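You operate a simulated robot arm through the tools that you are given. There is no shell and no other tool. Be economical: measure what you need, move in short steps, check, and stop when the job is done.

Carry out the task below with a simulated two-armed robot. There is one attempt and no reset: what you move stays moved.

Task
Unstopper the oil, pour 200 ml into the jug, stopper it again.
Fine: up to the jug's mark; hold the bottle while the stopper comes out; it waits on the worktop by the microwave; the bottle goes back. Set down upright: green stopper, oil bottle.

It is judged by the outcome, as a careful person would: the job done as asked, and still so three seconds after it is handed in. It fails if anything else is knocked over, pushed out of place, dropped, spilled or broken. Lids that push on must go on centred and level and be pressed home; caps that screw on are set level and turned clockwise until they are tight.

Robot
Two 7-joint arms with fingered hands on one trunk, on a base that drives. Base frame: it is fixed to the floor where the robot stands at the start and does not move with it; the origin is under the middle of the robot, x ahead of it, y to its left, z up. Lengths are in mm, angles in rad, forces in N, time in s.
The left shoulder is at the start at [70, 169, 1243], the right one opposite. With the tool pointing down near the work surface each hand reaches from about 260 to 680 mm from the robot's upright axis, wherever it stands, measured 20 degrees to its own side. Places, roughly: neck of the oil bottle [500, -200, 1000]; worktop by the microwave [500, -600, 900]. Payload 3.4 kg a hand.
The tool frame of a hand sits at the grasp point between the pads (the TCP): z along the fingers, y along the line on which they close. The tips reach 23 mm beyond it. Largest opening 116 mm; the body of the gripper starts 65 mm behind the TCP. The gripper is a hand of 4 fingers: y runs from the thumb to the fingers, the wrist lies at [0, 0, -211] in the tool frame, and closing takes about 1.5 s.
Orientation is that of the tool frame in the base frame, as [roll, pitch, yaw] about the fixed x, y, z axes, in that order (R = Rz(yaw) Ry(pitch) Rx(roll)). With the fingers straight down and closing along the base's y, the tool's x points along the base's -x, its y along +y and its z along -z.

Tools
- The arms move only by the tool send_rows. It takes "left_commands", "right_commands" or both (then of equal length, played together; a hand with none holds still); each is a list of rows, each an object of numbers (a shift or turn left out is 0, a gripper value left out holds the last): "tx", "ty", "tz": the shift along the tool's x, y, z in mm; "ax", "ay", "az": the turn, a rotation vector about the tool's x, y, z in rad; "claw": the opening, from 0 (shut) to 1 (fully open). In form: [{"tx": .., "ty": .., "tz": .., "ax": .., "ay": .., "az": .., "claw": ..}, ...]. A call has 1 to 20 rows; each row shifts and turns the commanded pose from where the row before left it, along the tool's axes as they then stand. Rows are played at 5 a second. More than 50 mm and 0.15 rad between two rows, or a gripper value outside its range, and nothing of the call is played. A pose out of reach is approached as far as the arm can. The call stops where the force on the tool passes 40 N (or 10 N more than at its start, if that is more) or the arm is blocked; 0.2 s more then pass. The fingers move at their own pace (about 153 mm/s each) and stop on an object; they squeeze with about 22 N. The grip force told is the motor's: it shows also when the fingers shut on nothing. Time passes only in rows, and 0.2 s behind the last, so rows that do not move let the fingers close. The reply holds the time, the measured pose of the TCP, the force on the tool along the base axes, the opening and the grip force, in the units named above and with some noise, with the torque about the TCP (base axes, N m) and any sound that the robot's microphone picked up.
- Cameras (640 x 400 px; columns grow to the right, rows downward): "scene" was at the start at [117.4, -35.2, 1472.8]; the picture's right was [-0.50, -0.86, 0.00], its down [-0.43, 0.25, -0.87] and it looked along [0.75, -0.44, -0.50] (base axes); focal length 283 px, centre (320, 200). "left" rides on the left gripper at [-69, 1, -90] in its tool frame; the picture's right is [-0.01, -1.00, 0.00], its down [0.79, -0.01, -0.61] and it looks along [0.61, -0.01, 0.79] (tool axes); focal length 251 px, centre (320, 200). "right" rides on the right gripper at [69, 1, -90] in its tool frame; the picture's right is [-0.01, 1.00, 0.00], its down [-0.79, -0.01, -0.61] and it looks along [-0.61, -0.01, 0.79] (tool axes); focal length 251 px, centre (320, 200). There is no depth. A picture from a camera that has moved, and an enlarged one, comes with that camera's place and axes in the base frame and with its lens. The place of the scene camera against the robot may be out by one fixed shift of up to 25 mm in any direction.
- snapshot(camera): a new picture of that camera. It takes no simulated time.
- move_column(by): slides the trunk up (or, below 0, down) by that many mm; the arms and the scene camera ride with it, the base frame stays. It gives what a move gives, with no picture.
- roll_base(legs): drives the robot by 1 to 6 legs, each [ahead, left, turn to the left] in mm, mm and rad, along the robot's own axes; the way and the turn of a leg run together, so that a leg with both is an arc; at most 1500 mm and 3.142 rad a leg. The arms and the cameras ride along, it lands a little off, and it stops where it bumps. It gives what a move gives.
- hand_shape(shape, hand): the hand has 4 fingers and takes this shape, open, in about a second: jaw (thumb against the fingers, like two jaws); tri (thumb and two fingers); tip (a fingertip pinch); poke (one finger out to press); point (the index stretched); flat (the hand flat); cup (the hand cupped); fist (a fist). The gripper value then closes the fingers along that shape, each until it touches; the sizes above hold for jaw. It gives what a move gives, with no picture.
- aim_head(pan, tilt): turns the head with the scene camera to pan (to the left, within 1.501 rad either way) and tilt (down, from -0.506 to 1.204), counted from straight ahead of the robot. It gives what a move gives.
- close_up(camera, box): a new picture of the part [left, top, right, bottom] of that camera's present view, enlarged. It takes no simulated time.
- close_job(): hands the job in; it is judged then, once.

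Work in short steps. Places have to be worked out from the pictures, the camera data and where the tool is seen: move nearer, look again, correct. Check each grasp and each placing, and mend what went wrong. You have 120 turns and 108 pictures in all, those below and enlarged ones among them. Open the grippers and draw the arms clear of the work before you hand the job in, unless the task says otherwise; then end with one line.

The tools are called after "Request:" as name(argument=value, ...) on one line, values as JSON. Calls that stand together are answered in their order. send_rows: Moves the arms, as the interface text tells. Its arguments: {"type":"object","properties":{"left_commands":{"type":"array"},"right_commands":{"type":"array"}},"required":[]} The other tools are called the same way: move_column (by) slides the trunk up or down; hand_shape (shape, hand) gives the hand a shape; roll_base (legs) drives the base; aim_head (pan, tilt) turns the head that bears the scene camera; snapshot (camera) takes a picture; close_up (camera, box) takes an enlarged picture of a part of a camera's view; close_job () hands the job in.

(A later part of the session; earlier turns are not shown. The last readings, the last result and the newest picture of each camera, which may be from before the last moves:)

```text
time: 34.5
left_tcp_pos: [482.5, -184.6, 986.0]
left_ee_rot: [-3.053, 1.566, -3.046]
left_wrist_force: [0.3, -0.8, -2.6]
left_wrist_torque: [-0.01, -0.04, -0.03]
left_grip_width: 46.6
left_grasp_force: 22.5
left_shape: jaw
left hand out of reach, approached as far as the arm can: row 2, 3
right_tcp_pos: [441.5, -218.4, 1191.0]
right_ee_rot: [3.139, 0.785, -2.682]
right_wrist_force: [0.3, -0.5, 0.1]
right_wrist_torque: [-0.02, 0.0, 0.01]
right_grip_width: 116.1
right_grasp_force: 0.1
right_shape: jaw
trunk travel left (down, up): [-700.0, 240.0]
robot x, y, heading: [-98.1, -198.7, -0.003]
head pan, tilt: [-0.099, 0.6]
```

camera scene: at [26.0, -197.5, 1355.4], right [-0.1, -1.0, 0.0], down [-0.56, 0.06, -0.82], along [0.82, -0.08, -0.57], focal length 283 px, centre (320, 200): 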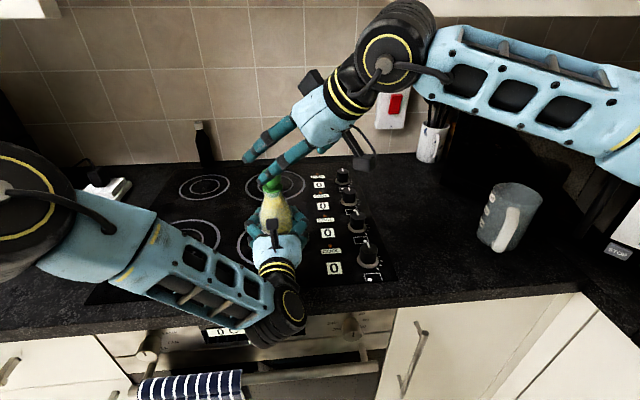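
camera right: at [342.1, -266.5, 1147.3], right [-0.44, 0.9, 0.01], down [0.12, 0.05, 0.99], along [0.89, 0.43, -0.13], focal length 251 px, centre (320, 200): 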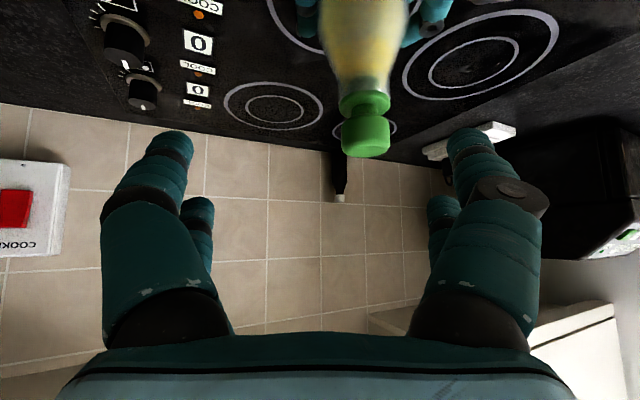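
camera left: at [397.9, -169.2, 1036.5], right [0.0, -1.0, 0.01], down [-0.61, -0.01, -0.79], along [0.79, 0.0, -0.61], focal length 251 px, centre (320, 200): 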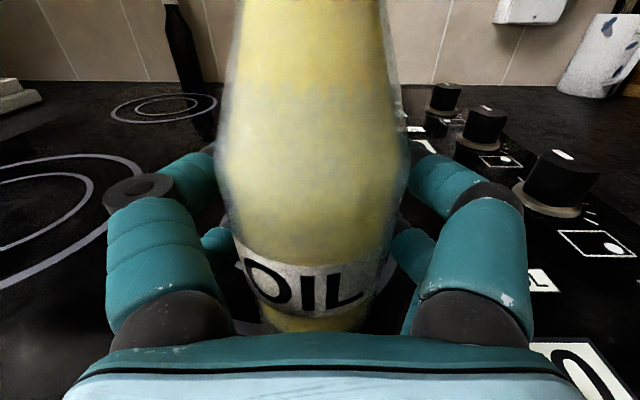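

The left can't go that low with a level hand. Instead I return the trunk, then drive the base closer and left so that the stopper is nearer the right shoulder. First I draw the right hand back and raise the bottle.

Request:
send_rows(left_commands=[{}, {}, {"tx": -20, "ty": 5}, {"tx": -20, "ty": 5}, {"tx": -20, "ty": 6}, {"tx": -10}], right_commands=[{"tz": -35}, {"tz": -35}, {}, {}, {}, {}])

Request:
move_column(by=-60)

Request:
roll_base(legs=[[60, 70, 0]])

Request:
snapshot(camera="scene")

```text
time: 35.9
left_tcp_pos: [483.3, -167.8, 1056.4]
left_ee_rot: [-2.875, 1.57, -2.871]
left_wrist_force: [0.4, -0.6, -3.0]
left_wrist_torque: [0.01, -0.04, -0.01]
left_grip_width: 46.6
left_grasp_force: 22.0
left_shape: jaw
right_tcp_pos: [397.9, -240.8, 1241.8]
right_ee_rot: [3.141, 0.788, -2.684]
right_wrist_force: [0.3, 0.2, 0.2]
right_wrist_torque: [0.0, 0.0, 0.0]
right_grip_width: 115.9
right_grasp_force: 0.0
right_shape: jaw
trunk travel left (down, up): [-700.0, 240.0]
robot x, y, heading: [-100.6, -202.6, 0.002]
head pan, tilt: [-0.099, 0.6]
```

```text
time: 36.9
left_tcp_pos: [482.6, -168.8, 995.4]
left_ee_rot: [-2.73, 1.568, -2.728]
left_wrist_force: [-0.4, 0.4, -2.5]
left_wrist_torque: [0.03, -0.02, -0.01]
left_grip_width: 46.4
left_grasp_force: 21.9
left_shape: jaw
right_tcp_pos: [396.4, -239.7, 1181.5]
right_ee_rot: [3.14, 0.786, -2.681]
right_wrist_force: [-0.5, -0.7, -0.2]
right_wrist_torque: [0.02, -0.01, -0.01]
right_grip_width: 116.1
right_grasp_force: 0.2
right_shape: jaw
trunk travel left (down, up): [-640.0, 300.0]
robot x, y, heading: [-103.0, -200.1, -0.004]
head pan, tilt: [-0.099, 0.6]
```

```text
time: 38.0
left_tcp_pos: [540.9, -98.6, 995.4]
left_ee_rot: [-3.036, 1.569, -3.035]
left_wrist_force: [0.0, 0.5, -3.6]
left_wrist_torque: [0.0, -0.04, -0.02]
left_grip_width: 46.9
left_grasp_force: 21.6
left_shape: jaw
right_tcp_pos: [456.6, -171.6, 1182.5]
right_ee_rot: [3.139, 0.787, -2.684]
right_wrist_force: [-0.8, 0.2, -0.3]
right_wrist_torque: [-0.01, 0.0, 0.02]
right_grip_width: 116.0
right_grasp_force: 0.0
right_shape: jaw
trunk travel left (down, up): [-640.0, 300.0]
robot x, y, heading: [-42.3, -128.8, 0.0]
head pan, tilt: [-0.099, 0.6]
```

```text
73 pictures are left
camera scene: at [84.4, -127.9, 1355.5], right [-0.1, -1.0, 0.0], down [-0.56, 0.06, -0.82], along [0.82, -0.08, -0.57], focal length 283 px, centre (320, 200)
```

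scene: 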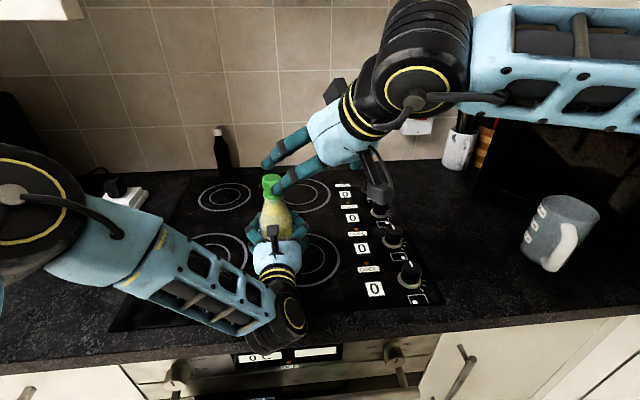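

Now the left hand takes the bottle back to its original place on the hob.

Request:
send_rows(left_commands=[{"ty": -23, "tz": -18}, {"ty": -23, "tz": -18}, {"ty": -23, "tz": -17}, {"tx": 10}, {"tx": 8}, {"tx": 5}, {"tx": 3}])

Request:
snapshot(camera="right")

```text
time: 39.6
left_tcp_pos: [488.8, -168.4, 969.7]
left_ee_rot: [-2.582, 1.57, -2.582]
left_wrist_force: [0.4, -0.1, -3.0]
left_wrist_torque: [-0.01, -0.05, 0.0]
left_grip_width: 46.9
left_grasp_force: 22.5
left_shape: jaw
right_tcp_pos: [458.1, -170.4, 1181.5]
right_ee_rot: [3.14, 0.786, -2.685]
right_wrist_force: [0.8, -0.1, -0.2]
right_wrist_torque: [-0.01, 0.02, 0.04]
right_grip_width: 115.7
right_grasp_force: 0.0
right_shape: jaw
trunk travel left (down, up): [-640.0, 300.0]
robot x, y, heading: [-42.7, -130.2, 0.004]
head pan, tilt: [-0.099, 0.6]
```

```text
72 pictures are left
camera right: at [356.4, -219.9, 1197.7], right [-0.44, 0.9, 0.01], down [0.12, 0.05, 0.99], along [0.89, 0.43, -0.13], focal length 251 px, centre (320, 200)
```

right: 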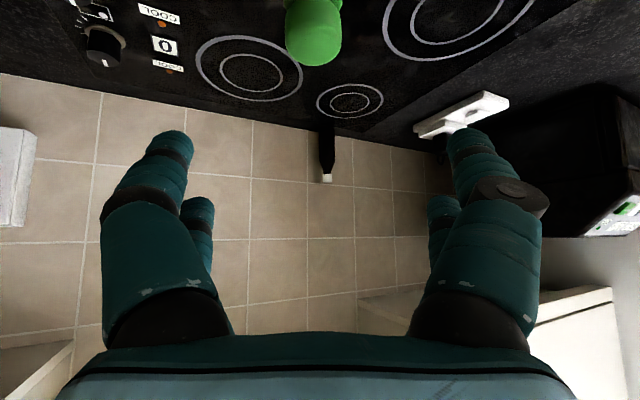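

The bottle is back in place but just off the surface (weight still on the left). Knob measured at (477, -167, 1080); I ease the left down 3 mm and bring the right hand onto the knob.

Request:
send_rows(left_commands=[{"tx": 1}, {"tx": 1}, {"tx": 1}, {}, {}], right_commands=[{"tx": 11.7, "ty": -1, "tz": 17}, {"tx": 11.7, "ty": -1, "tz": 17}, {"tx": 11.7, "ty": -1, "tz": 17}, {"tx": 11.7, "ty": -1, "tz": 17}, {"tx": 11.7, "ty": -1, "tz": 17}])

Request:
snapshot(camera="right")

Request:
snapshot(camera="scene")

```text
time: 40.8
left_tcp_pos: [487.8, -169.0, 969.1]
left_ee_rot: [-0.319, 1.568, -0.318]
left_wrist_force: [4.2, -0.2, 19.8]
left_wrist_torque: [0.09, -0.08, -0.08]
left_grip_width: 46.6
left_grasp_force: 21.7
left_shape: jaw
right_tcp_pos: [474.2, -167.8, 1083.5]
right_ee_rot: [3.141, 0.789, -2.682]
right_wrist_force: [0.1, 0.1, -0.1]
right_wrist_torque: [0.04, 0.03, -0.02]
right_grip_width: 115.9
right_grasp_force: 0.1
right_shape: jaw
trunk travel left (down, up): [-640.0, 300.0]
robot x, y, heading: [-42.3, -125.4, 0.0]
head pan, tilt: [-0.099, 0.6]
```

```text
71 pictures are left
camera right: at [373.2, -215.0, 1097.9], right [-0.44, 0.9, 0.01], down [0.12, 0.05, 0.99], along [0.89, 0.43, -0.13], focal length 251 px, centre (320, 200)
```

right: 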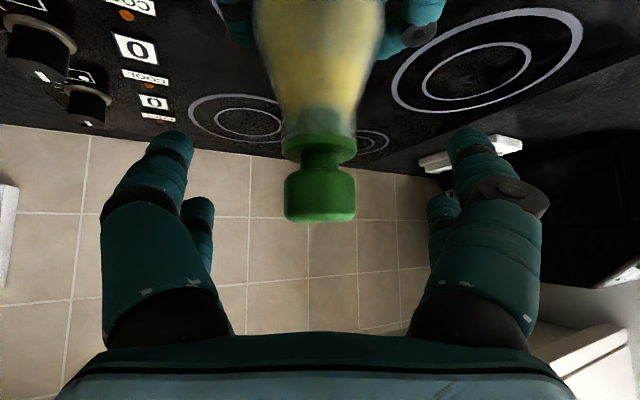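

```text
70 pictures are left
camera scene: at [81.9, -127.4, 1356.0], right [-0.1, -1.0, 0.0], down [-0.56, 0.06, -0.83], along [0.82, -0.08, -0.56], focal length 283 px, centre (320, 200)
```

scene: 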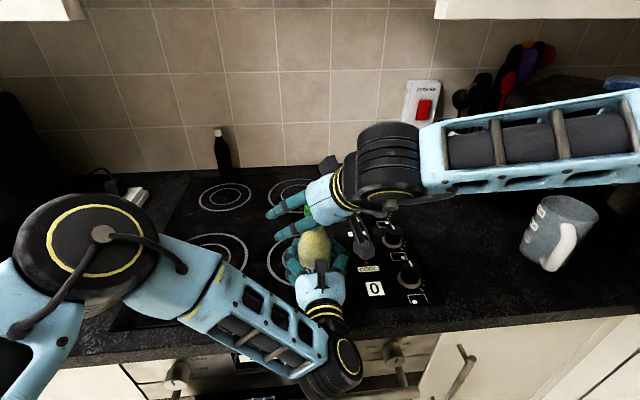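

The knob sits centred between the right fingers. I relieve the left's downward push by 1.5 mm, nudge the right 5 mm ahead and close on the knob.

Request:
send_rows(left_commands=[{"tx": -1}, {"tx": -0.4}, {}, {}, {}, {}, {}, {}, {}, {}], right_commands=[{"tx": -3.5, "tz": 3.5}, {"claw": 0.6}, {"claw": 0.4}, {"claw": 0.35}, {"claw": 0.3}, {"claw": 0.2}, {"claw": 0}, {"claw": 0}, {"claw": 0}, {"claw": 0}])

Request:
snapshot(camera="right")

Request:
close_up(camera="scene", box=[240, 150, 400, 280])

```text
time: 43.0
left_tcp_pos: [488.4, -167.6, 968.3]
left_ee_rot: [2.669, 1.569, 2.669]
left_wrist_force: [-0.2, -1.3, 5.8]
left_wrist_torque: [0.02, -0.01, -0.06]
left_grip_width: 46.8
left_grasp_force: 21.8
left_shape: jaw
right_tcp_pos: [477.6, -164.0, 1083.5]
right_ee_rot: [-3.141, 0.788, -2.684]
right_wrist_force: [-0.4, 2.3, 9.3]
right_wrist_torque: [0.06, 0.07, 0.04]
right_grip_width: 15.1
right_grasp_force: 21.5
right_shape: jaw
trunk travel left (down, up): [-640.0, 300.0]
robot x, y, heading: [-45.0, -126.0, 0.003]
head pan, tilt: [-0.099, 0.6]
```

```text
69 pictures are left
camera right: at [377.8, -212.9, 1098.3], right [-0.44, 0.9, 0.01], down [0.12, 0.05, 0.99], along [0.89, 0.43, -0.13], focal length 251 px, centre (320, 200)
```

right: 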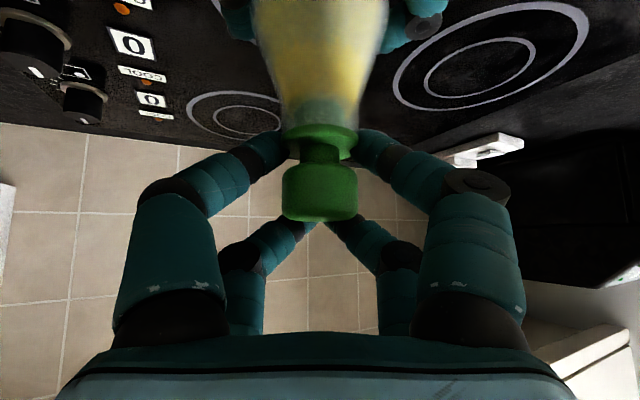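

```text
3.08 times, centred on (320, 215) of scene
camera zoom: at [81.7, -127.4, 1355.8], right [-0.1, -1.0, 0.0], down [-0.56, 0.06, -0.83], along [0.82, -0.08, -0.56], focal length 872 px, centre (320, 154)
```

zoom: 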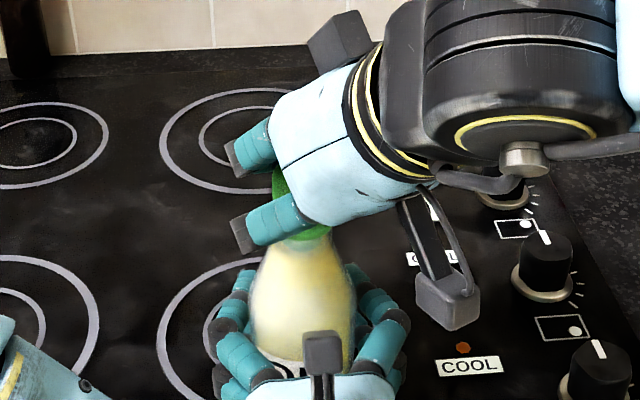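

The two finger pairs straddle the knob (width 15 mm): they hook around the waist and above rather than gripping it. I open, back off, and try the fingertip-pinch shape.

Request:
send_rows(right_commands=[{"claw": 0.3}, {"claw": 0.6}, {"claw": 1}, {"claw": 1}, {"claw": 1}, {"tz": -25}, {"tz": -25}, {"tz": -25}])

Request:
hand_shape(hand="right", shape="tip")

Request:
snapshot(camera="right")

Request:
snapshot(camera="scene")

```text
time: 44.8
left_tcp_pos: [488.5, -168.3, 969.2]
left_ee_rot: [-0.296, 1.569, -0.293]
left_wrist_force: [-0.3, -1.1, 9.7]
left_wrist_torque: [0.02, -0.02, -0.01]
left_grip_width: 46.3
left_grasp_force: 22.2
left_shape: jaw
right_tcp_pos: [431.5, -188.3, 1134.4]
right_ee_rot: [3.14, 0.79, -2.683]
right_wrist_force: [0.2, 0.1, 0.5]
right_wrist_torque: [0.0, 0.0, 0.02]
right_grip_width: 116.0
right_grasp_force: 0.1
right_shape: jaw
trunk travel left (down, up): [-640.0, 300.0]
robot x, y, heading: [-42.2, -131.2, 0.008]
head pan, tilt: [-0.099, 0.6]
```

```text
time: 45.7
left_tcp_pos: [487.7, -168.6, 968.6]
left_ee_rot: [2.56, 1.571, 2.562]
left_wrist_force: [0.9, 0.0, 8.9]
left_wrist_torque: [0.01, -0.02, -0.01]
left_grip_width: 46.3
left_grasp_force: 22.2
left_shape: jaw
right_tcp_pos: [431.9, -187.7, 1134.0]
right_ee_rot: [3.141, 0.788, -2.682]
right_wrist_force: [0.2, 0.4, 0.3]
right_wrist_torque: [-0.04, 0.04, -0.01]
right_grip_width: 115.7
right_grasp_force: 0.0
right_shape: tip
trunk travel left (down, up): [-640.0, 300.0]
robot x, y, heading: [-46.7, -129.7, 0.006]
head pan, tilt: [-0.099, 0.6]
```

```text
67 pictures are left
camera right: at [331.1, -236.7, 1149.2], right [-0.44, 0.9, 0.01], down [0.12, 0.05, 0.99], along [0.89, 0.43, -0.13], focal length 251 px, centre (320, 200)
```

right: 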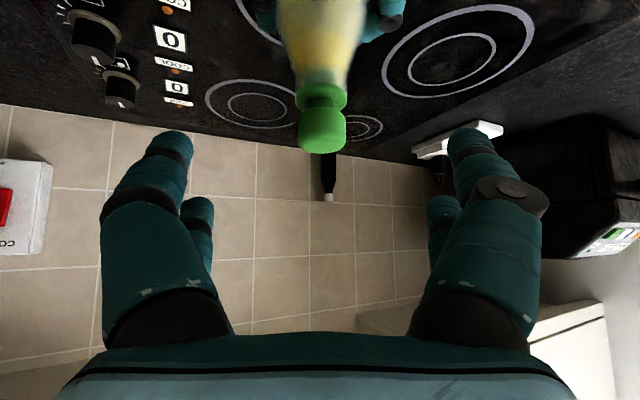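

```text
66 pictures are left
camera scene: at [82.5, -127.5, 1355.7], right [-0.1, -1.0, 0.0], down [-0.56, 0.06, -0.83], along [0.82, -0.08, -0.56], focal length 283 px, centre (320, 200)
```

scene: 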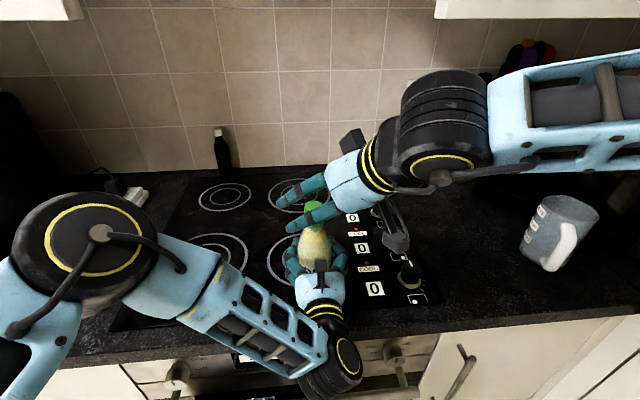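

I test how this pinch closes in free air.

Request:
send_rows(right_commands=[{"tz": -15, "claw": 0.3}, {"claw": 0.3}, {"claw": 0.3}, {"claw": 0.3}, {"claw": 0.3}])

Request:
snapshot(camera="right")

Request:
close_up(camera="scene", box=[240, 120, 440, 270])

```text
time: 46.9
left_tcp_pos: [488.3, -168.0, 969.9]
left_ee_rot: [-0.582, 1.569, -0.582]
left_wrist_force: [0.4, -1.3, 8.9]
left_wrist_torque: [0.01, -0.01, -0.01]
left_grip_width: 46.3
left_grasp_force: 22.2
left_shape: jaw
right_tcp_pos: [421.5, -192.1, 1144.6]
right_ee_rot: [-3.139, 0.787, -2.682]
right_wrist_force: [-0.1, 0.1, 0.3]
right_wrist_torque: [-0.03, 0.01, -0.03]
right_grip_width: 35.3
right_grasp_force: 0.0
right_shape: tip
trunk travel left (down, up): [-640.0, 300.0]
robot x, y, heading: [-41.6, -128.0, -0.003]
head pan, tilt: [-0.099, 0.6]
```

```text
65 pictures are left
camera right: at [320.8, -241.7, 1159.9], right [-0.44, 0.9, 0.01], down [0.12, 0.05, 0.99], along [0.89, 0.43, -0.13], focal length 251 px, centre (320, 200)
```

right: 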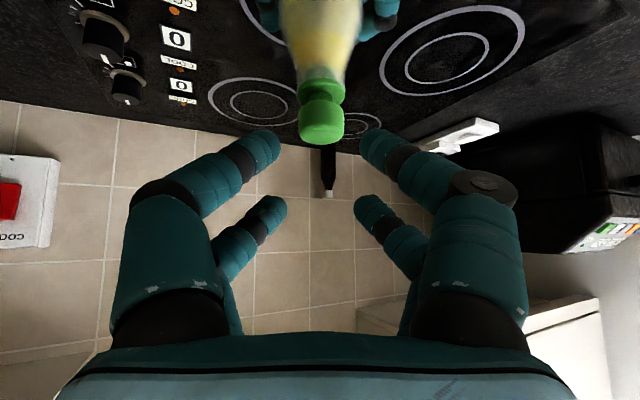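

```text
2.67 times, centred on (340, 195) of scene
camera zoom: at [82.6, -127.5, 1355.7], right [-0.1, -1.0, 0.0], down [-0.56, 0.06, -0.83], along [0.82, -0.08, -0.56], focal length 756 px, centre (267, 213)
```

zoom: 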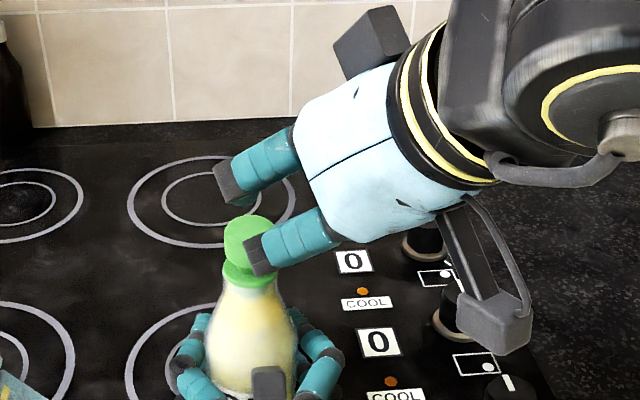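

The two finger pairs are spaced about 50 mm apart, so a small knob slips between. I check the tri shape, where a thumb opposes two fingers.

Request:
send_rows(right_commands=[{"claw": 1}, {"claw": 1}, {"claw": 1}, {"claw": 1}])

Request:
hand_shape(hand="right", shape="tri")

Request:
send_rows(right_commands=[{"claw": 0.3}, {"claw": 0.3}, {"claw": 0.3}, {"claw": 0.3}, {"claw": 0.3}])

Request:
snapshot(camera="right")

Request:
close_up(camera="scene", box=[240, 120, 440, 270])

```text
time: 47.9
left_tcp_pos: [489.5, -167.2, 968.8]
left_ee_rot: [2.571, 1.57, 2.572]
left_wrist_force: [1.1, 0.0, 9.8]
left_wrist_torque: [0.06, 0.0, -0.02]
left_grip_width: 46.2
left_grasp_force: 21.2
left_shape: jaw
right_tcp_pos: [421.1, -193.2, 1144.4]
right_ee_rot: [3.141, 0.786, -2.684]
right_wrist_force: [-0.6, 0.1, 0.4]
right_wrist_torque: [-0.02, 0.02, 0.02]
right_grip_width: 116.1
right_grasp_force: 0.1
right_shape: tip
trunk travel left (down, up): [-640.0, 300.0]
robot x, y, heading: [-47.2, -129.1, -0.001]
head pan, tilt: [-0.099, 0.6]
```

```text
time: 48.8
left_tcp_pos: [488.0, -169.5, 970.6]
left_ee_rot: [2.52, 1.571, 2.521]
left_wrist_force: [0.4, 0.0, 8.6]
left_wrist_torque: [0.05, -0.03, 0.02]
left_grip_width: 45.8
left_grasp_force: 22.2
left_shape: jaw
right_tcp_pos: [421.2, -192.1, 1145.7]
right_ee_rot: [3.141, 0.786, -2.682]
right_wrist_force: [0.4, -0.1, -0.4]
right_wrist_torque: [0.03, 0.02, 0.04]
right_grip_width: 116.1
right_grasp_force: 0.0
right_shape: tri
trunk travel left (down, up): [-640.0, 300.0]
robot x, y, heading: [-42.3, -128.4, 0.004]
head pan, tilt: [-0.099, 0.6]
```

```text
time: 50.0
left_tcp_pos: [489.3, -168.2, 969.7]
left_ee_rot: [-0.627, 1.57, -0.628]
left_wrist_force: [-0.3, -0.1, 8.3]
left_wrist_torque: [0.01, -0.01, -0.03]
left_grip_width: 45.8
left_grasp_force: 22.0
left_shape: jaw
right_tcp_pos: [422.2, -193.4, 1145.5]
right_ee_rot: [-3.141, 0.788, -2.682]
right_wrist_force: [-0.2, 1.0, 0.3]
right_wrist_torque: [-0.03, -0.01, 0.01]
right_grip_width: 35.2
right_grasp_force: 0.0
right_shape: tri
trunk travel left (down, up): [-640.0, 300.0]
robot x, y, heading: [-40.8, -129.5, 0.002]
head pan, tilt: [-0.099, 0.6]
```

```text
63 pictures are left
camera right: at [320.9, -241.7, 1159.9], right [-0.44, 0.9, 0.01], down [0.12, 0.05, 0.99], along [0.89, 0.43, -0.13], focal length 251 px, centre (320, 200)
```

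right: 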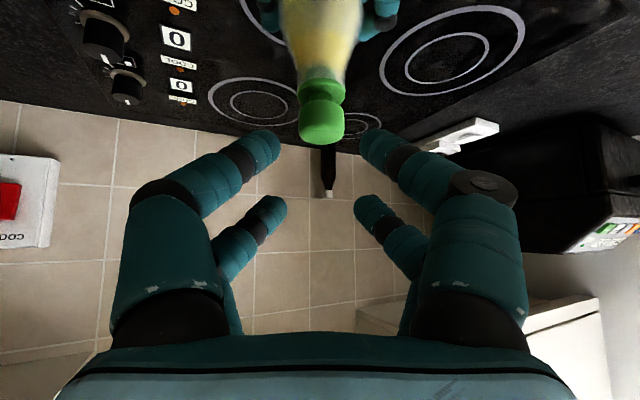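

```text
2.67 times, centred on (340, 195) of scene
camera zoom: at [82.7, -127.5, 1355.7], right [-0.1, -1.0, 0.0], down [-0.56, 0.06, -0.83], along [0.82, -0.08, -0.56], focal length 756 px, centre (267, 213)
```

zoom: 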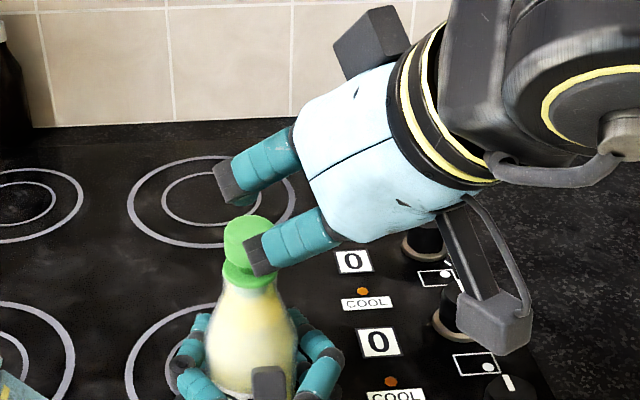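

All shapes show the same two pairs. So I go back to jaw and will grip the knob with the lower finger pair only (about 25 mm along tool +x from the TCP), the upper pair closing above the knob.

Request:
hand_shape(hand="right", shape="jaw")

Request:
send_rows(right_commands=[{"claw": 1, "tx": -12}, {"tx": -12, "tz": 10}, {"tz": 20}, {"tz": 20}, {"tz": 20}, {"tz": 20}])

Request:
snapshot(camera="right")

```text
time: 50.9
left_tcp_pos: [488.0, -168.0, 969.6]
left_ee_rot: [2.554, 1.57, 2.556]
left_wrist_force: [0.0, 0.4, 9.1]
left_wrist_torque: [0.01, 0.01, 0.01]
left_grip_width: 45.9
left_grasp_force: 22.4
left_shape: jaw
right_tcp_pos: [421.2, -193.0, 1144.0]
right_ee_rot: [3.141, 0.787, -2.683]
right_wrist_force: [0.3, 0.2, -0.3]
right_wrist_torque: [0.0, 0.01, -0.02]
right_grip_width: 115.9
right_grasp_force: 0.0
right_shape: jaw
trunk travel left (down, up): [-640.0, 300.0]
robot x, y, heading: [-40.5, -128.4, 0.001]
head pan, tilt: [-0.099, 0.6]
```

```text
time: 52.3
left_tcp_pos: [487.6, -167.9, 968.6]
left_ee_rot: [2.37, 1.57, 2.372]
left_wrist_force: [1.4, -0.1, 7.9]
left_wrist_torque: [0.01, -0.02, 0.04]
left_grip_width: 45.5
left_grasp_force: 21.9
left_shape: jaw
right_tcp_pos: [493.1, -155.9, 1097.9]
right_ee_rot: [3.139, 0.787, -2.684]
right_wrist_force: [-1.0, -0.3, -0.6]
right_wrist_torque: [0.0, 0.0, -0.03]
right_grip_width: 115.9
right_grasp_force: 0.1
right_shape: jaw
trunk travel left (down, up): [-640.0, 300.0]
robot x, y, heading: [-46.7, -130.9, 0.003]
head pan, tilt: [-0.099, 0.6]
```

```text
61 pictures are left
camera right: at [392.6, -205.1, 1112.7], right [-0.44, 0.9, 0.01], down [0.12, 0.05, 0.99], along [0.89, 0.43, -0.13], focal length 251 px, centre (320, 200)
```

right: 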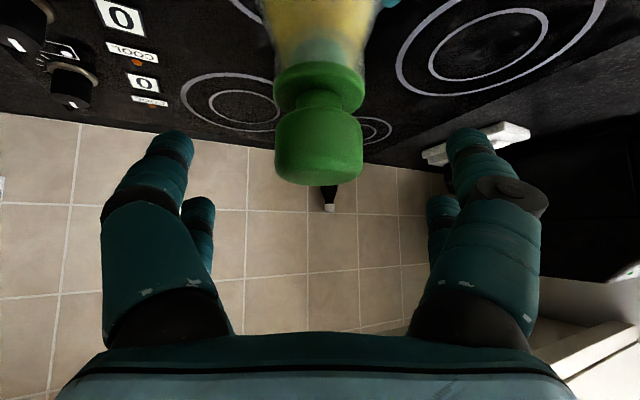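

In place: the knob is at row 147, where the lower pair's tips meet. I close.

Request:
send_rows(right_commands=[{"claw": 0.6}, {"claw": 0.45}, {"claw": 0.35}, {"claw": 0.3}, {"claw": 0.2}, {"claw": 0.1}, {"claw": 0}, {"claw": 0}, {"claw": 0}, {"claw": 0}])

Request:
snapshot(camera="right")

```text
time: 54.5
left_tcp_pos: [487.6, -168.1, 968.1]
left_ee_rot: [2.635, 1.57, 2.637]
left_wrist_force: [-3.4, -4.2, 8.9]
left_wrist_torque: [0.26, -0.1, 0.11]
left_grip_width: 45.5
left_grasp_force: 22.0
left_shape: jaw
right_tcp_pos: [492.3, -156.6, 1098.3]
right_ee_rot: [3.141, 0.788, -2.682]
right_wrist_force: [5.9, 4.6, 8.4]
right_wrist_torque: [0.0, -0.02, -0.08]
right_grip_width: 0.3
right_grasp_force: 21.6
right_shape: jaw
trunk travel left (down, up): [-640.0, 300.0]
robot x, y, heading: [-40.6, -132.7, 0.005]
head pan, tilt: [-0.099, 0.6]
```

```text
60 pictures are left
camera right: at [391.7, -204.9, 1113.5], right [-0.44, 0.9, 0.01], down [0.12, 0.05, 0.99], along [0.89, 0.43, -0.13], focal length 251 px, centre (320, 200)
```

right: 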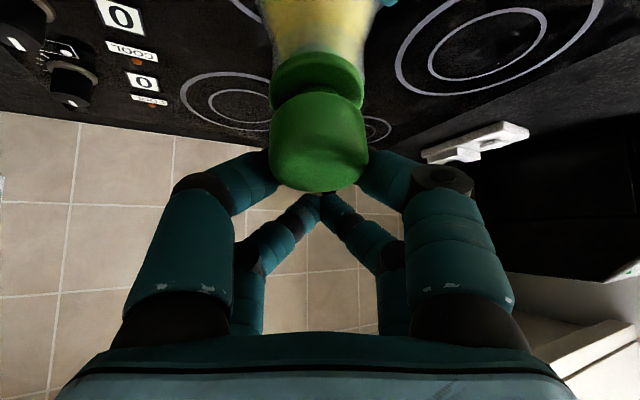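

The lower pair now pinches the knob. I pull straight up in small steps while the left hand holds the bottle.

Request:
send_rows(right_commands=[{"tx": -2.1, "tz": -2.1}, {"tx": -2.1, "tz": -2.1}, {"tx": -2.8, "tz": -2.8}, {"tx": -2.8, "tz": -2.8}])

Request:
snapshot(camera="right")

Request:
close_up(camera="scene", box=[240, 150, 400, 270])

```text
time: 55.5
left_tcp_pos: [488.6, -168.2, 970.5]
left_ee_rot: [2.438, 1.57, 2.44]
left_wrist_force: [0.8, 0.6, 7.1]
left_wrist_torque: [-0.01, 0.0, 0.0]
left_grip_width: 45.2
left_grasp_force: 21.8
left_shape: jaw
right_tcp_pos: [492.8, -157.5, 1112.7]
right_ee_rot: [-3.141, 0.787, -2.681]
right_wrist_force: [-0.6, 0.2, -0.7]
right_wrist_torque: [-0.02, -0.01, 0.01]
right_grip_width: 0.1
right_grasp_force: 21.8
right_shape: jaw
trunk travel left (down, up): [-640.0, 300.0]
robot x, y, heading: [-40.5, -129.2, 0.001]
head pan, tilt: [-0.099, 0.6]
```

```text
59 pictures are left
camera right: at [392.7, -206.3, 1127.4], right [-0.44, 0.9, 0.01], down [0.12, 0.05, 0.99], along [0.89, 0.43, -0.13], focal length 251 px, centre (320, 200)
```

right: 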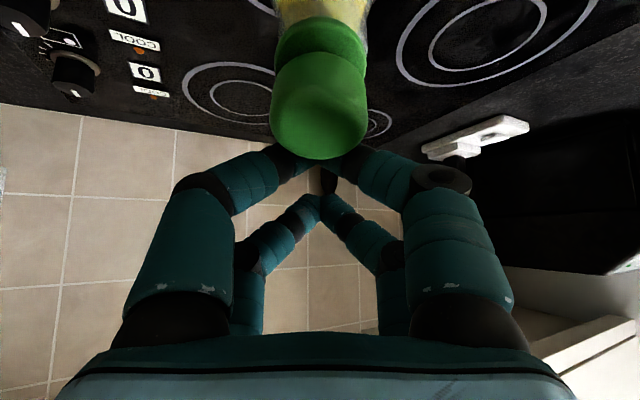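

```text
3.33 times, centred on (320, 210) of scene
camera zoom: at [82.7, -127.5, 1355.7], right [-0.1, -1.0, 0.0], down [-0.56, 0.06, -0.83], along [0.82, -0.08, -0.56], focal length 945 px, centre (320, 167)
```

zoom: 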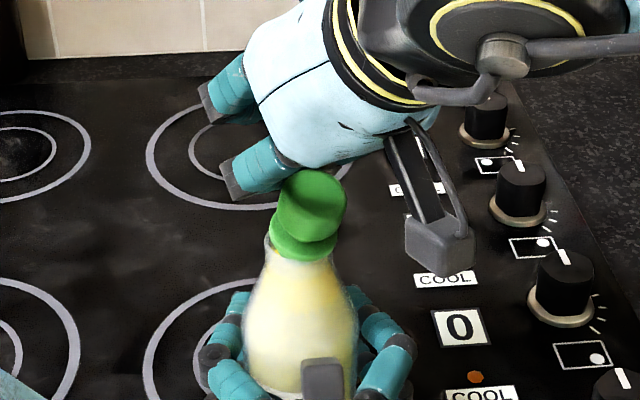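

The pinch slipped off: the fingers converge, so they push things toward the palm, which helps only if the hand points down. To reach straight down I'll turn the robot left so its right shoulder comes closer. First I open and raise the right hand, lift the bottle a little, then turn.

Request:
send_rows(left_commands=[{}, {}, {}, {"tx": -15}, {"tx": -15}], right_commands=[{"claw": 1}, {"tx": -25, "tz": -25}, {"tx": -25, "tz": -25}, {"tx": -25, "tz": -25}, {}])

Request:
close_up(camera="scene", box=[240, 150, 400, 270])

Request:
roll_base(legs=[[0, 0, 0.5]])

Request:
snapshot(camera="scene")

```text
time: 56.7
left_tcp_pos: [489.3, -167.7, 998.0]
left_ee_rot: [3.066, 1.57, 3.069]
left_wrist_force: [-0.3, 0.3, -2.3]
left_wrist_torque: [-0.02, -0.04, 0.03]
left_grip_width: 44.4
left_grasp_force: 21.8
left_shape: jaw
right_tcp_pos: [497.9, -165.9, 1209.8]
right_ee_rot: [-3.141, 0.787, -2.683]
right_wrist_force: [0.3, 0.0, 0.1]
right_wrist_torque: [-0.02, -0.01, -0.04]
right_grip_width: 115.9
right_grasp_force: 0.1
right_shape: jaw
right hand out of reach, approached as far as the arm can: row 4
trunk travel left (down, up): [-640.0, 300.0]
robot x, y, heading: [-43.5, -126.5, 0.003]
head pan, tilt: [-0.099, 0.6]
```

```text
3.33 times, centred on (320, 210) of scene
camera zoom: at [83.9, -127.2, 1355.5], right [-0.1, -1.0, 0.0], down [-0.56, 0.06, -0.83], along [0.82, -0.08, -0.56], focal length 945 px, centre (320, 167)
```

zoom: 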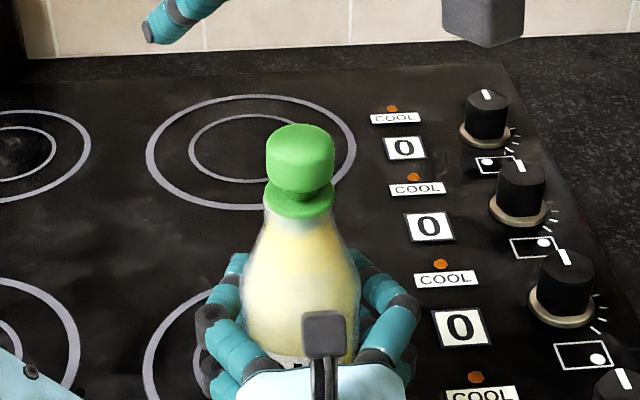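

```text
time: 58.5
left_tcp_pos: [443.4, 91.6, 997.9]
left_ee_rot: [-3.059, 1.569, -2.555]
left_wrist_force: [0.7, -0.8, -3.1]
left_wrist_torque: [-0.02, -0.04, 0.03]
left_grip_width: 44.3
left_grasp_force: 22.3
left_shape: jaw
right_tcp_pos: [449.6, 98.2, 1208.7]
right_ee_rot: [3.141, 0.784, -2.182]
right_wrist_force: [0.3, -0.4, -1.0]
right_wrist_torque: [-0.01, -0.02, 0.01]
right_grip_width: 115.8
right_grasp_force: 0.0
right_shape: jaw
trunk travel left (down, up): [-640.0, 300.0]
robot x, y, heading: [-40.5, -131.4, 0.503]
head pan, tilt: [-0.099, 0.6]
```

```text
56 pictures are left
camera scene: at [71.8, -60.0, 1355.5], right [0.39, -0.92, 0.0], down [-0.52, -0.22, -0.82], along [0.76, 0.32, -0.57], focal length 283 px, centre (320, 200)
```

scene: 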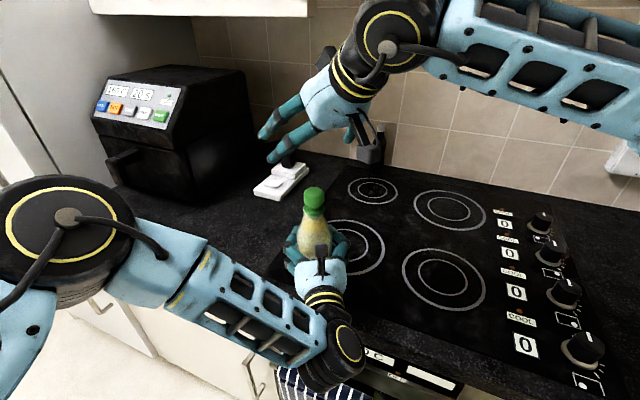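

Now the left hand turns back to face along +x and carries the bottle back over its place.

Request:
send_rows(left_commands=[{"ax": 0.1258}, {"ax": 0.1258}, {"ax": 0.1258}, {"ax": 0.1258}, {"tz": 6.4, "ty": -30}, {"tz": 6.4, "ty": -37}, {"tz": 6.4, "ty": -37}, {"tz": 6.4, "ty": -37}, {"tz": 6.4, "ty": -37}, {"tz": 6.4, "ty": -37}, {"tz": 6.4, "ty": -30}, {"ty": -15}])

Request:
snapshot(camera="scene")

```text
time: 61.1
left_tcp_pos: [475.3, -135.2, 1065.7]
left_ee_rot: [-3.108, 1.561, -3.026]
left_wrist_force: [0.4, -0.4, -2.9]
left_wrist_torque: [0.02, -0.06, -0.01]
left_grip_width: 43.5
left_grasp_force: 21.7
left_shape: jaw
left hand out of reach, approached as far as the arm can: row 3, 4, 9, 10, 11, 12
right_tcp_pos: [448.2, 97.5, 1209.6]
right_ee_rot: [3.139, 0.786, -2.181]
right_wrist_force: [-0.2, 0.1, 0.2]
right_wrist_torque: [0.0, 0.02, -0.04]
right_grip_width: 115.6
right_grasp_force: 0.1
right_shape: jaw
trunk travel left (down, up): [-640.0, 300.0]
robot x, y, heading: [-42.6, -129.3, 0.503]
head pan, tilt: [-0.099, 0.6]
```

```text
55 pictures are left
camera scene: at [71.5, -60.1, 1355.5], right [0.39, -0.92, 0.0], down [-0.52, -0.22, -0.82], along [0.76, 0.32, -0.57], focal length 283 px, centre (320, 200)
```

scene: 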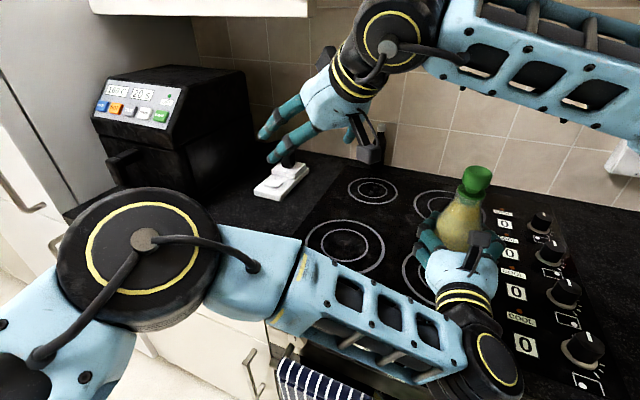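

The left wrist is near its bend limit with the hand pointing straight ahead while the forearm comes from the side. Letting the hand point right-forward should relax it; the bottle just spins about its own axis. I rotate and go back above its place.

Request:
send_rows(left_commands=[{"ax": 0.126}, {"ax": 0.126}, {"ax": 0.126}, {"ax": 0.126}, {"ax": 0.126}, {"tz": 15, "ty": -10}, {"tz": 15, "ty": -9}, {"tx": 20}, {"tx": 20}, {"tx": 20}])

Request:
snapshot(camera="scene")

```text
time: 62.0
left_tcp_pos: [443.7, -139.9, 1021.0]
left_ee_rot: [-2.36, 1.309, -2.59]
left_wrist_force: [0.4, 0.1, -3.3]
left_wrist_torque: [-0.04, -0.02, -0.02]
left_grip_width: 43.5
left_grasp_force: 21.5
left_shape: jaw
left hand out of reach, approached as far as the arm can: row 2, 3, 4
right_tcp_pos: [448.5, 98.6, 1209.5]
right_ee_rot: [3.141, 0.788, -2.184]
right_wrist_force: [0.2, -0.2, -1.3]
right_wrist_torque: [0.03, 0.0, 0.0]
right_grip_width: 115.8
right_grasp_force: 0.2
right_shape: jaw
trunk travel left (down, up): [-640.0, 300.0]
robot x, y, heading: [-43.2, -127.8, 0.501]
head pan, tilt: [-0.099, 0.6]
stopped in row 4 (left hand): the arm was blocked; the commanded pose is now the measured one
```

```text
54 pictures are left
camera scene: at [71.6, -60.5, 1355.5], right [0.39, -0.92, 0.0], down [-0.52, -0.22, -0.82], along [0.76, 0.32, -0.57], focal length 283 px, centre (320, 200)
```

scene: 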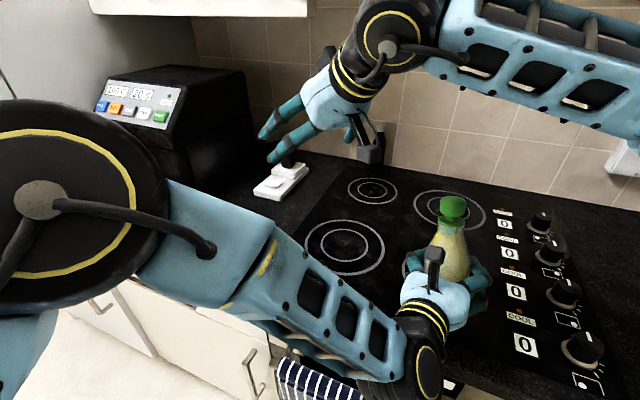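

The left went against its limit and the bottle leans about 15° (still stoppered). I'll undo: lift slightly, turn the robot back to face ahead, then square the hand up.

Request:
send_rows(left_commands=[{"tx": -20}, {"tx": -20}])

Request:
roll_base(legs=[[0, 0, -0.5]])

Request:
send_rows(left_commands=[{"ty": 35}, {"ty": 35}, {"ty": 35}, {"ty": 35}])

Request:
snapshot(camera="scene")

```text
time: 62.6
left_tcp_pos: [449.8, -138.8, 1059.3]
left_ee_rot: [-2.384, 1.311, -2.625]
left_wrist_force: [-0.4, 0.5, -3.4]
left_wrist_torque: [-0.03, -0.01, -0.01]
left_grip_width: 43.2
left_grasp_force: 22.1
left_shape: jaw
right_tcp_pos: [449.1, 99.6, 1206.6]
right_ee_rot: [3.141, 0.785, -2.182]
right_wrist_force: [0.1, 0.0, 0.6]
right_wrist_torque: [0.0, 0.0, 0.03]
right_grip_width: 116.0
right_grasp_force: 0.0
right_shape: jaw
trunk travel left (down, up): [-640.0, 300.0]
robot x, y, heading: [-41.1, -127.4, 0.503]
head pan, tilt: [-0.099, 0.6]
```

```text
time: 64.4
left_tcp_pos: [387.9, -371.3, 1057.7]
left_ee_rot: [-2.383, 1.314, -3.115]
left_wrist_force: [0.2, -0.8, -3.0]
left_wrist_torque: [-0.07, -0.02, 0.0]
left_grip_width: 42.9
left_grasp_force: 22.6
left_shape: jaw
right_tcp_pos: [499.6, -161.0, 1206.7]
right_ee_rot: [3.141, 0.787, -2.675]
right_wrist_force: [-0.3, -0.8, 0.2]
right_wrist_torque: [-0.02, 0.02, 0.01]
right_grip_width: 116.0
right_grasp_force: 0.1
right_shape: jaw
trunk travel left (down, up): [-640.0, 300.0]
robot x, y, heading: [-44.4, -130.4, 0.017]
head pan, tilt: [-0.099, 0.6]
```

```text
time: 65.6
left_tcp_pos: [433.6, -328.8, 1087.1]
left_ee_rot: [-2.108, 1.296, -2.79]
left_wrist_force: [-0.4, 0.6, -2.3]
left_wrist_torque: [-0.05, -0.03, -0.01]
left_grip_width: 42.6
left_grasp_force: 22.0
left_shape: jaw
left hand out of reach, approached as far as the arm can: row 1, 2, 3, 4
right_tcp_pos: [499.4, -161.9, 1207.3]
right_ee_rot: [-3.142, 0.785, -2.675]
right_wrist_force: [-0.7, -0.3, 0.0]
right_wrist_torque: [0.03, -0.03, -0.04]
right_grip_width: 116.2
right_grasp_force: 0.0
right_shape: jaw
trunk travel left (down, up): [-640.0, 300.0]
robot x, y, heading: [-41.5, -126.5, 0.008]
head pan, tilt: [-0.099, 0.6]
stopped in row 4 (left hand): the arm was blocked; the commanded pose is now the measured one
```

```text
53 pictures are left
camera scene: at [85.1, -126.4, 1355.4], right [-0.09, -1.0, 0.0], down [-0.56, 0.05, -0.82], along [0.82, -0.07, -0.57], focal length 283 px, centre (320, 200)
```

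scene: 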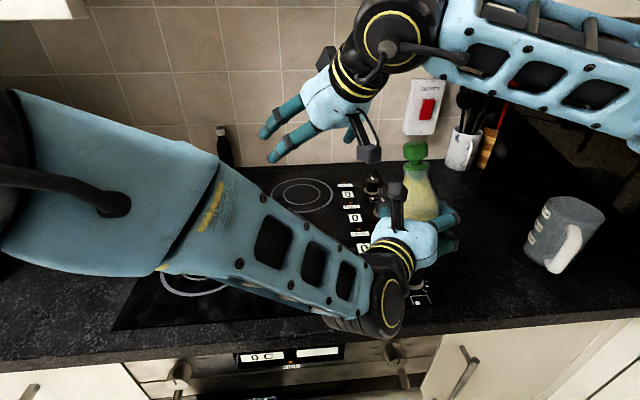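

The left arm is at its limit, reaching across. I draw the hand back toward its own side, which should free the joints, and check.

Request:
send_rows(left_commands=[{"tx": 1.6, "ty": 5, "tz": -19}, {"tx": 1.6, "ty": 5, "tz": -19}, {"tx": 1.6, "ty": 5, "tz": -19}, {"tx": 1.6, "ty": 5, "tz": -19}, {"tx": 1.6, "ty": 5, "tz": -19}])

Request:
snapshot(camera="scene")

```text
time: 66.8
left_tcp_pos: [424.7, -324.4, 1085.1]
left_ee_rot: [-2.138, 1.298, -2.818]
left_wrist_force: [0.0, -0.3, -2.6]
left_wrist_torque: [-0.03, -0.02, -0.01]
left_grip_width: 43.1
left_grasp_force: 22.1
left_shape: jaw
left hand out of reach, approached as far as the arm can: row 1, 2, 3, 4, 5
right_tcp_pos: [499.0, -162.5, 1208.4]
right_ee_rot: [3.138, 0.785, -2.676]
right_wrist_force: [0.5, 0.6, 0.6]
right_wrist_torque: [0.0, -0.04, -0.02]
right_grip_width: 116.0
right_grasp_force: 0.1
right_shape: jaw
trunk travel left (down, up): [-640.0, 300.0]
robot x, y, heading: [-39.6, -128.1, 0.011]
head pan, tilt: [-0.099, 0.6]
```

```text
52 pictures are left
camera scene: at [84.8, -126.7, 1355.4], right [-0.09, -1.0, 0.0], down [-0.56, 0.05, -0.82], along [0.82, -0.07, -0.57], focal length 283 px, centre (320, 200)
```

scene: 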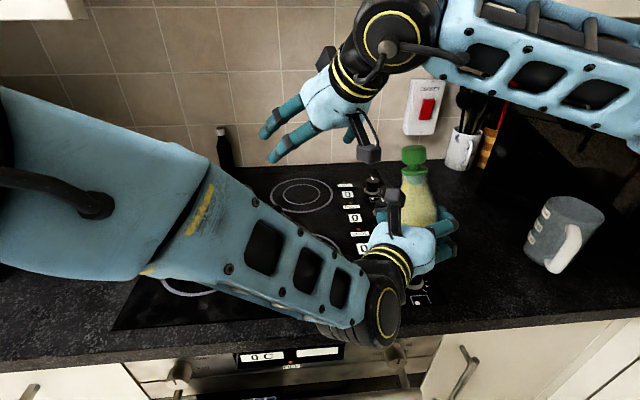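

Still pinned by its orientation. I rotate it back toward level and straight ahead while moving toward the known good pose over the bottle's place.

Request:
send_rows(left_commands=[{"ax": -0.1127, "ay": -0.0365, "az": 0.0285, "tx": -4, "ty": 26, "tz": -7}, {"ax": -0.1127, "ay": -0.0365, "az": 0.0285, "tx": -3, "ty": 26, "tz": -4}, {"ax": -0.1127, "ay": -0.0365, "az": 0.0285, "tx": -2, "ty": 26, "tz": -1}, {"ax": -0.1127, "ay": -0.0365, "az": 0.0285, "tx": -1, "ty": 26, "tz": 3}, {"ax": -0.1127, "ay": -0.0365, "az": 0.0285, "tx": 0, "ty": 26, "tz": 7}, {"ax": -0.1127, "ay": -0.0365, "az": 0.0285, "tx": 0, "ty": 26, "tz": 10}])

Request:
snapshot(camera="scene")

```text
time: 68.2
left_tcp_pos: [495.7, -177.1, 1075.1]
left_ee_rot: [-1.164, 1.57, -1.163]
left_wrist_force: [-0.5, 0.1, -2.9]
left_wrist_torque: [0.02, -0.12, 0.02]
left_grip_width: 29.3
left_grasp_force: 22.1
left_shape: jaw
right_tcp_pos: [499.0, -159.9, 1207.6]
right_ee_rot: [3.139, 0.785, -2.676]
right_wrist_force: [0.8, 0.5, -0.4]
right_wrist_torque: [0.0, -0.02, 0.03]
right_grip_width: 116.1
right_grasp_force: 0.0
right_shape: jaw
trunk travel left (down, up): [-640.0, 300.0]
robot x, y, heading: [-43.7, -128.1, 0.006]
head pan, tilt: [-0.099, 0.6]
```

```text
51 pictures are left
camera scene: at [85.2, -126.1, 1355.4], right [-0.09, -1.0, 0.0], down [-0.56, 0.05, -0.82], along [0.82, -0.07, -0.57], focal length 283 px, centre (320, 200)
```

scene: 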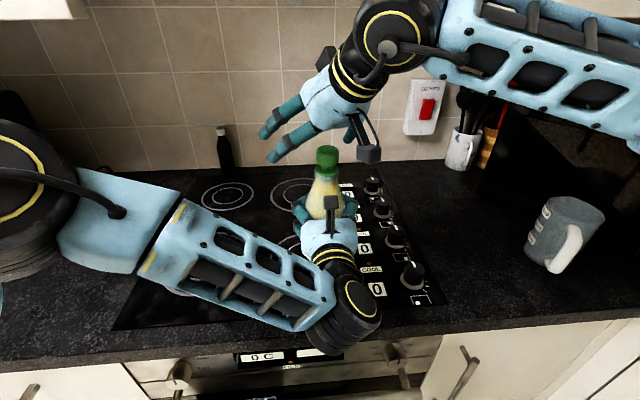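

The pose is recovered, but the grip width fell to 29 mm — the bottle may have shifted in the hand. I look closely.

Request:
snapshot(camera="left")

Request:
close_up(camera="scene", box=[250, 130, 410, 250])

```text
50 pictures are left
camera left: at [405.4, -178.0, 1142.8], right [0.0, -1.0, 0.01], down [-0.61, -0.01, -0.8], along [0.8, -0.01, -0.61], focal length 251 px, centre (320, 200)
```

left: 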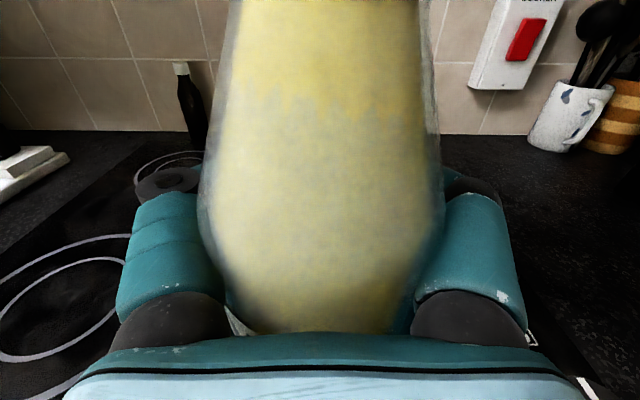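

```text
3.33 times, centred on (330, 190) of scene
camera zoom: at [85.2, -126.1, 1355.4], right [-0.09, -1.0, 0.0], down [-0.56, 0.05, -0.82], along [0.82, -0.07, -0.57], focal length 945 px, centre (287, 233)
```

zoom: 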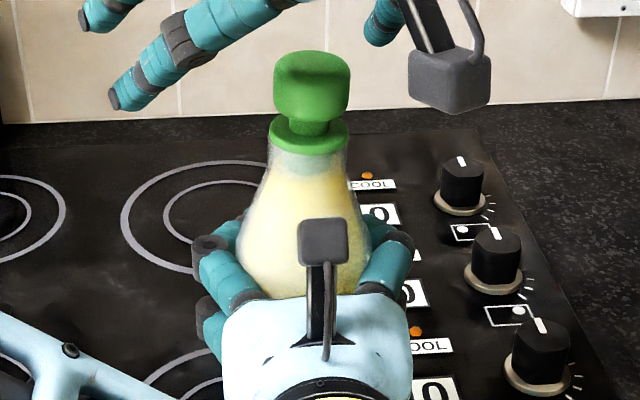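

The bottle has been drawn snug against the left palm, upright and firm. I lower it a bit away from the right fingers, then drive slightly forward-left to favour the right arm.

Request:
send_rows(left_commands=[{"tx": 20}, {"tx": 20}, {"tx": 20}])

Request:
roll_base(legs=[[60, 40, 0]])

```text
time: 69.0
left_tcp_pos: [496.0, -177.8, 1016.8]
left_ee_rot: [-1.548, 1.569, -1.548]
left_wrist_force: [0.1, 0.6, -3.1]
left_wrist_torque: [0.01, -0.14, 0.03]
left_grip_width: 29.3
left_grasp_force: 21.9
left_shape: jaw
right_tcp_pos: [499.3, -161.5, 1208.6]
right_ee_rot: [3.14, 0.785, -2.675]
right_wrist_force: [-0.5, 0.5, 0.0]
right_wrist_torque: [0.01, 0.02, 0.01]
right_grip_width: 115.8
right_grasp_force: 0.1
right_shape: jaw
trunk travel left (down, up): [-640.0, 300.0]
robot x, y, heading: [-40.4, -127.4, 0.01]
head pan, tilt: [-0.099, 0.6]
```

```text
time: 70.0
left_tcp_pos: [553.0, -137.9, 1017.2]
left_ee_rot: [-0.897, 1.568, -0.9]
left_wrist_force: [0.2, 0.4, -4.8]
left_wrist_torque: [-0.02, -0.1, -0.01]
left_grip_width: 29.4
left_grasp_force: 21.9
left_shape: jaw
right_tcp_pos: [557.7, -120.1, 1207.7]
right_ee_rot: [3.138, 0.786, -2.676]
right_wrist_force: [-0.2, 0.1, 0.2]
right_wrist_torque: [-0.01, 0.0, 0.0]
right_grip_width: 115.8
right_grasp_force: 0.1
right_shape: jaw
trunk travel left (down, up): [-640.0, 300.0]
robot x, y, heading: [17.4, -84.9, 0.011]
head pan, tilt: [-0.099, 0.6]
```

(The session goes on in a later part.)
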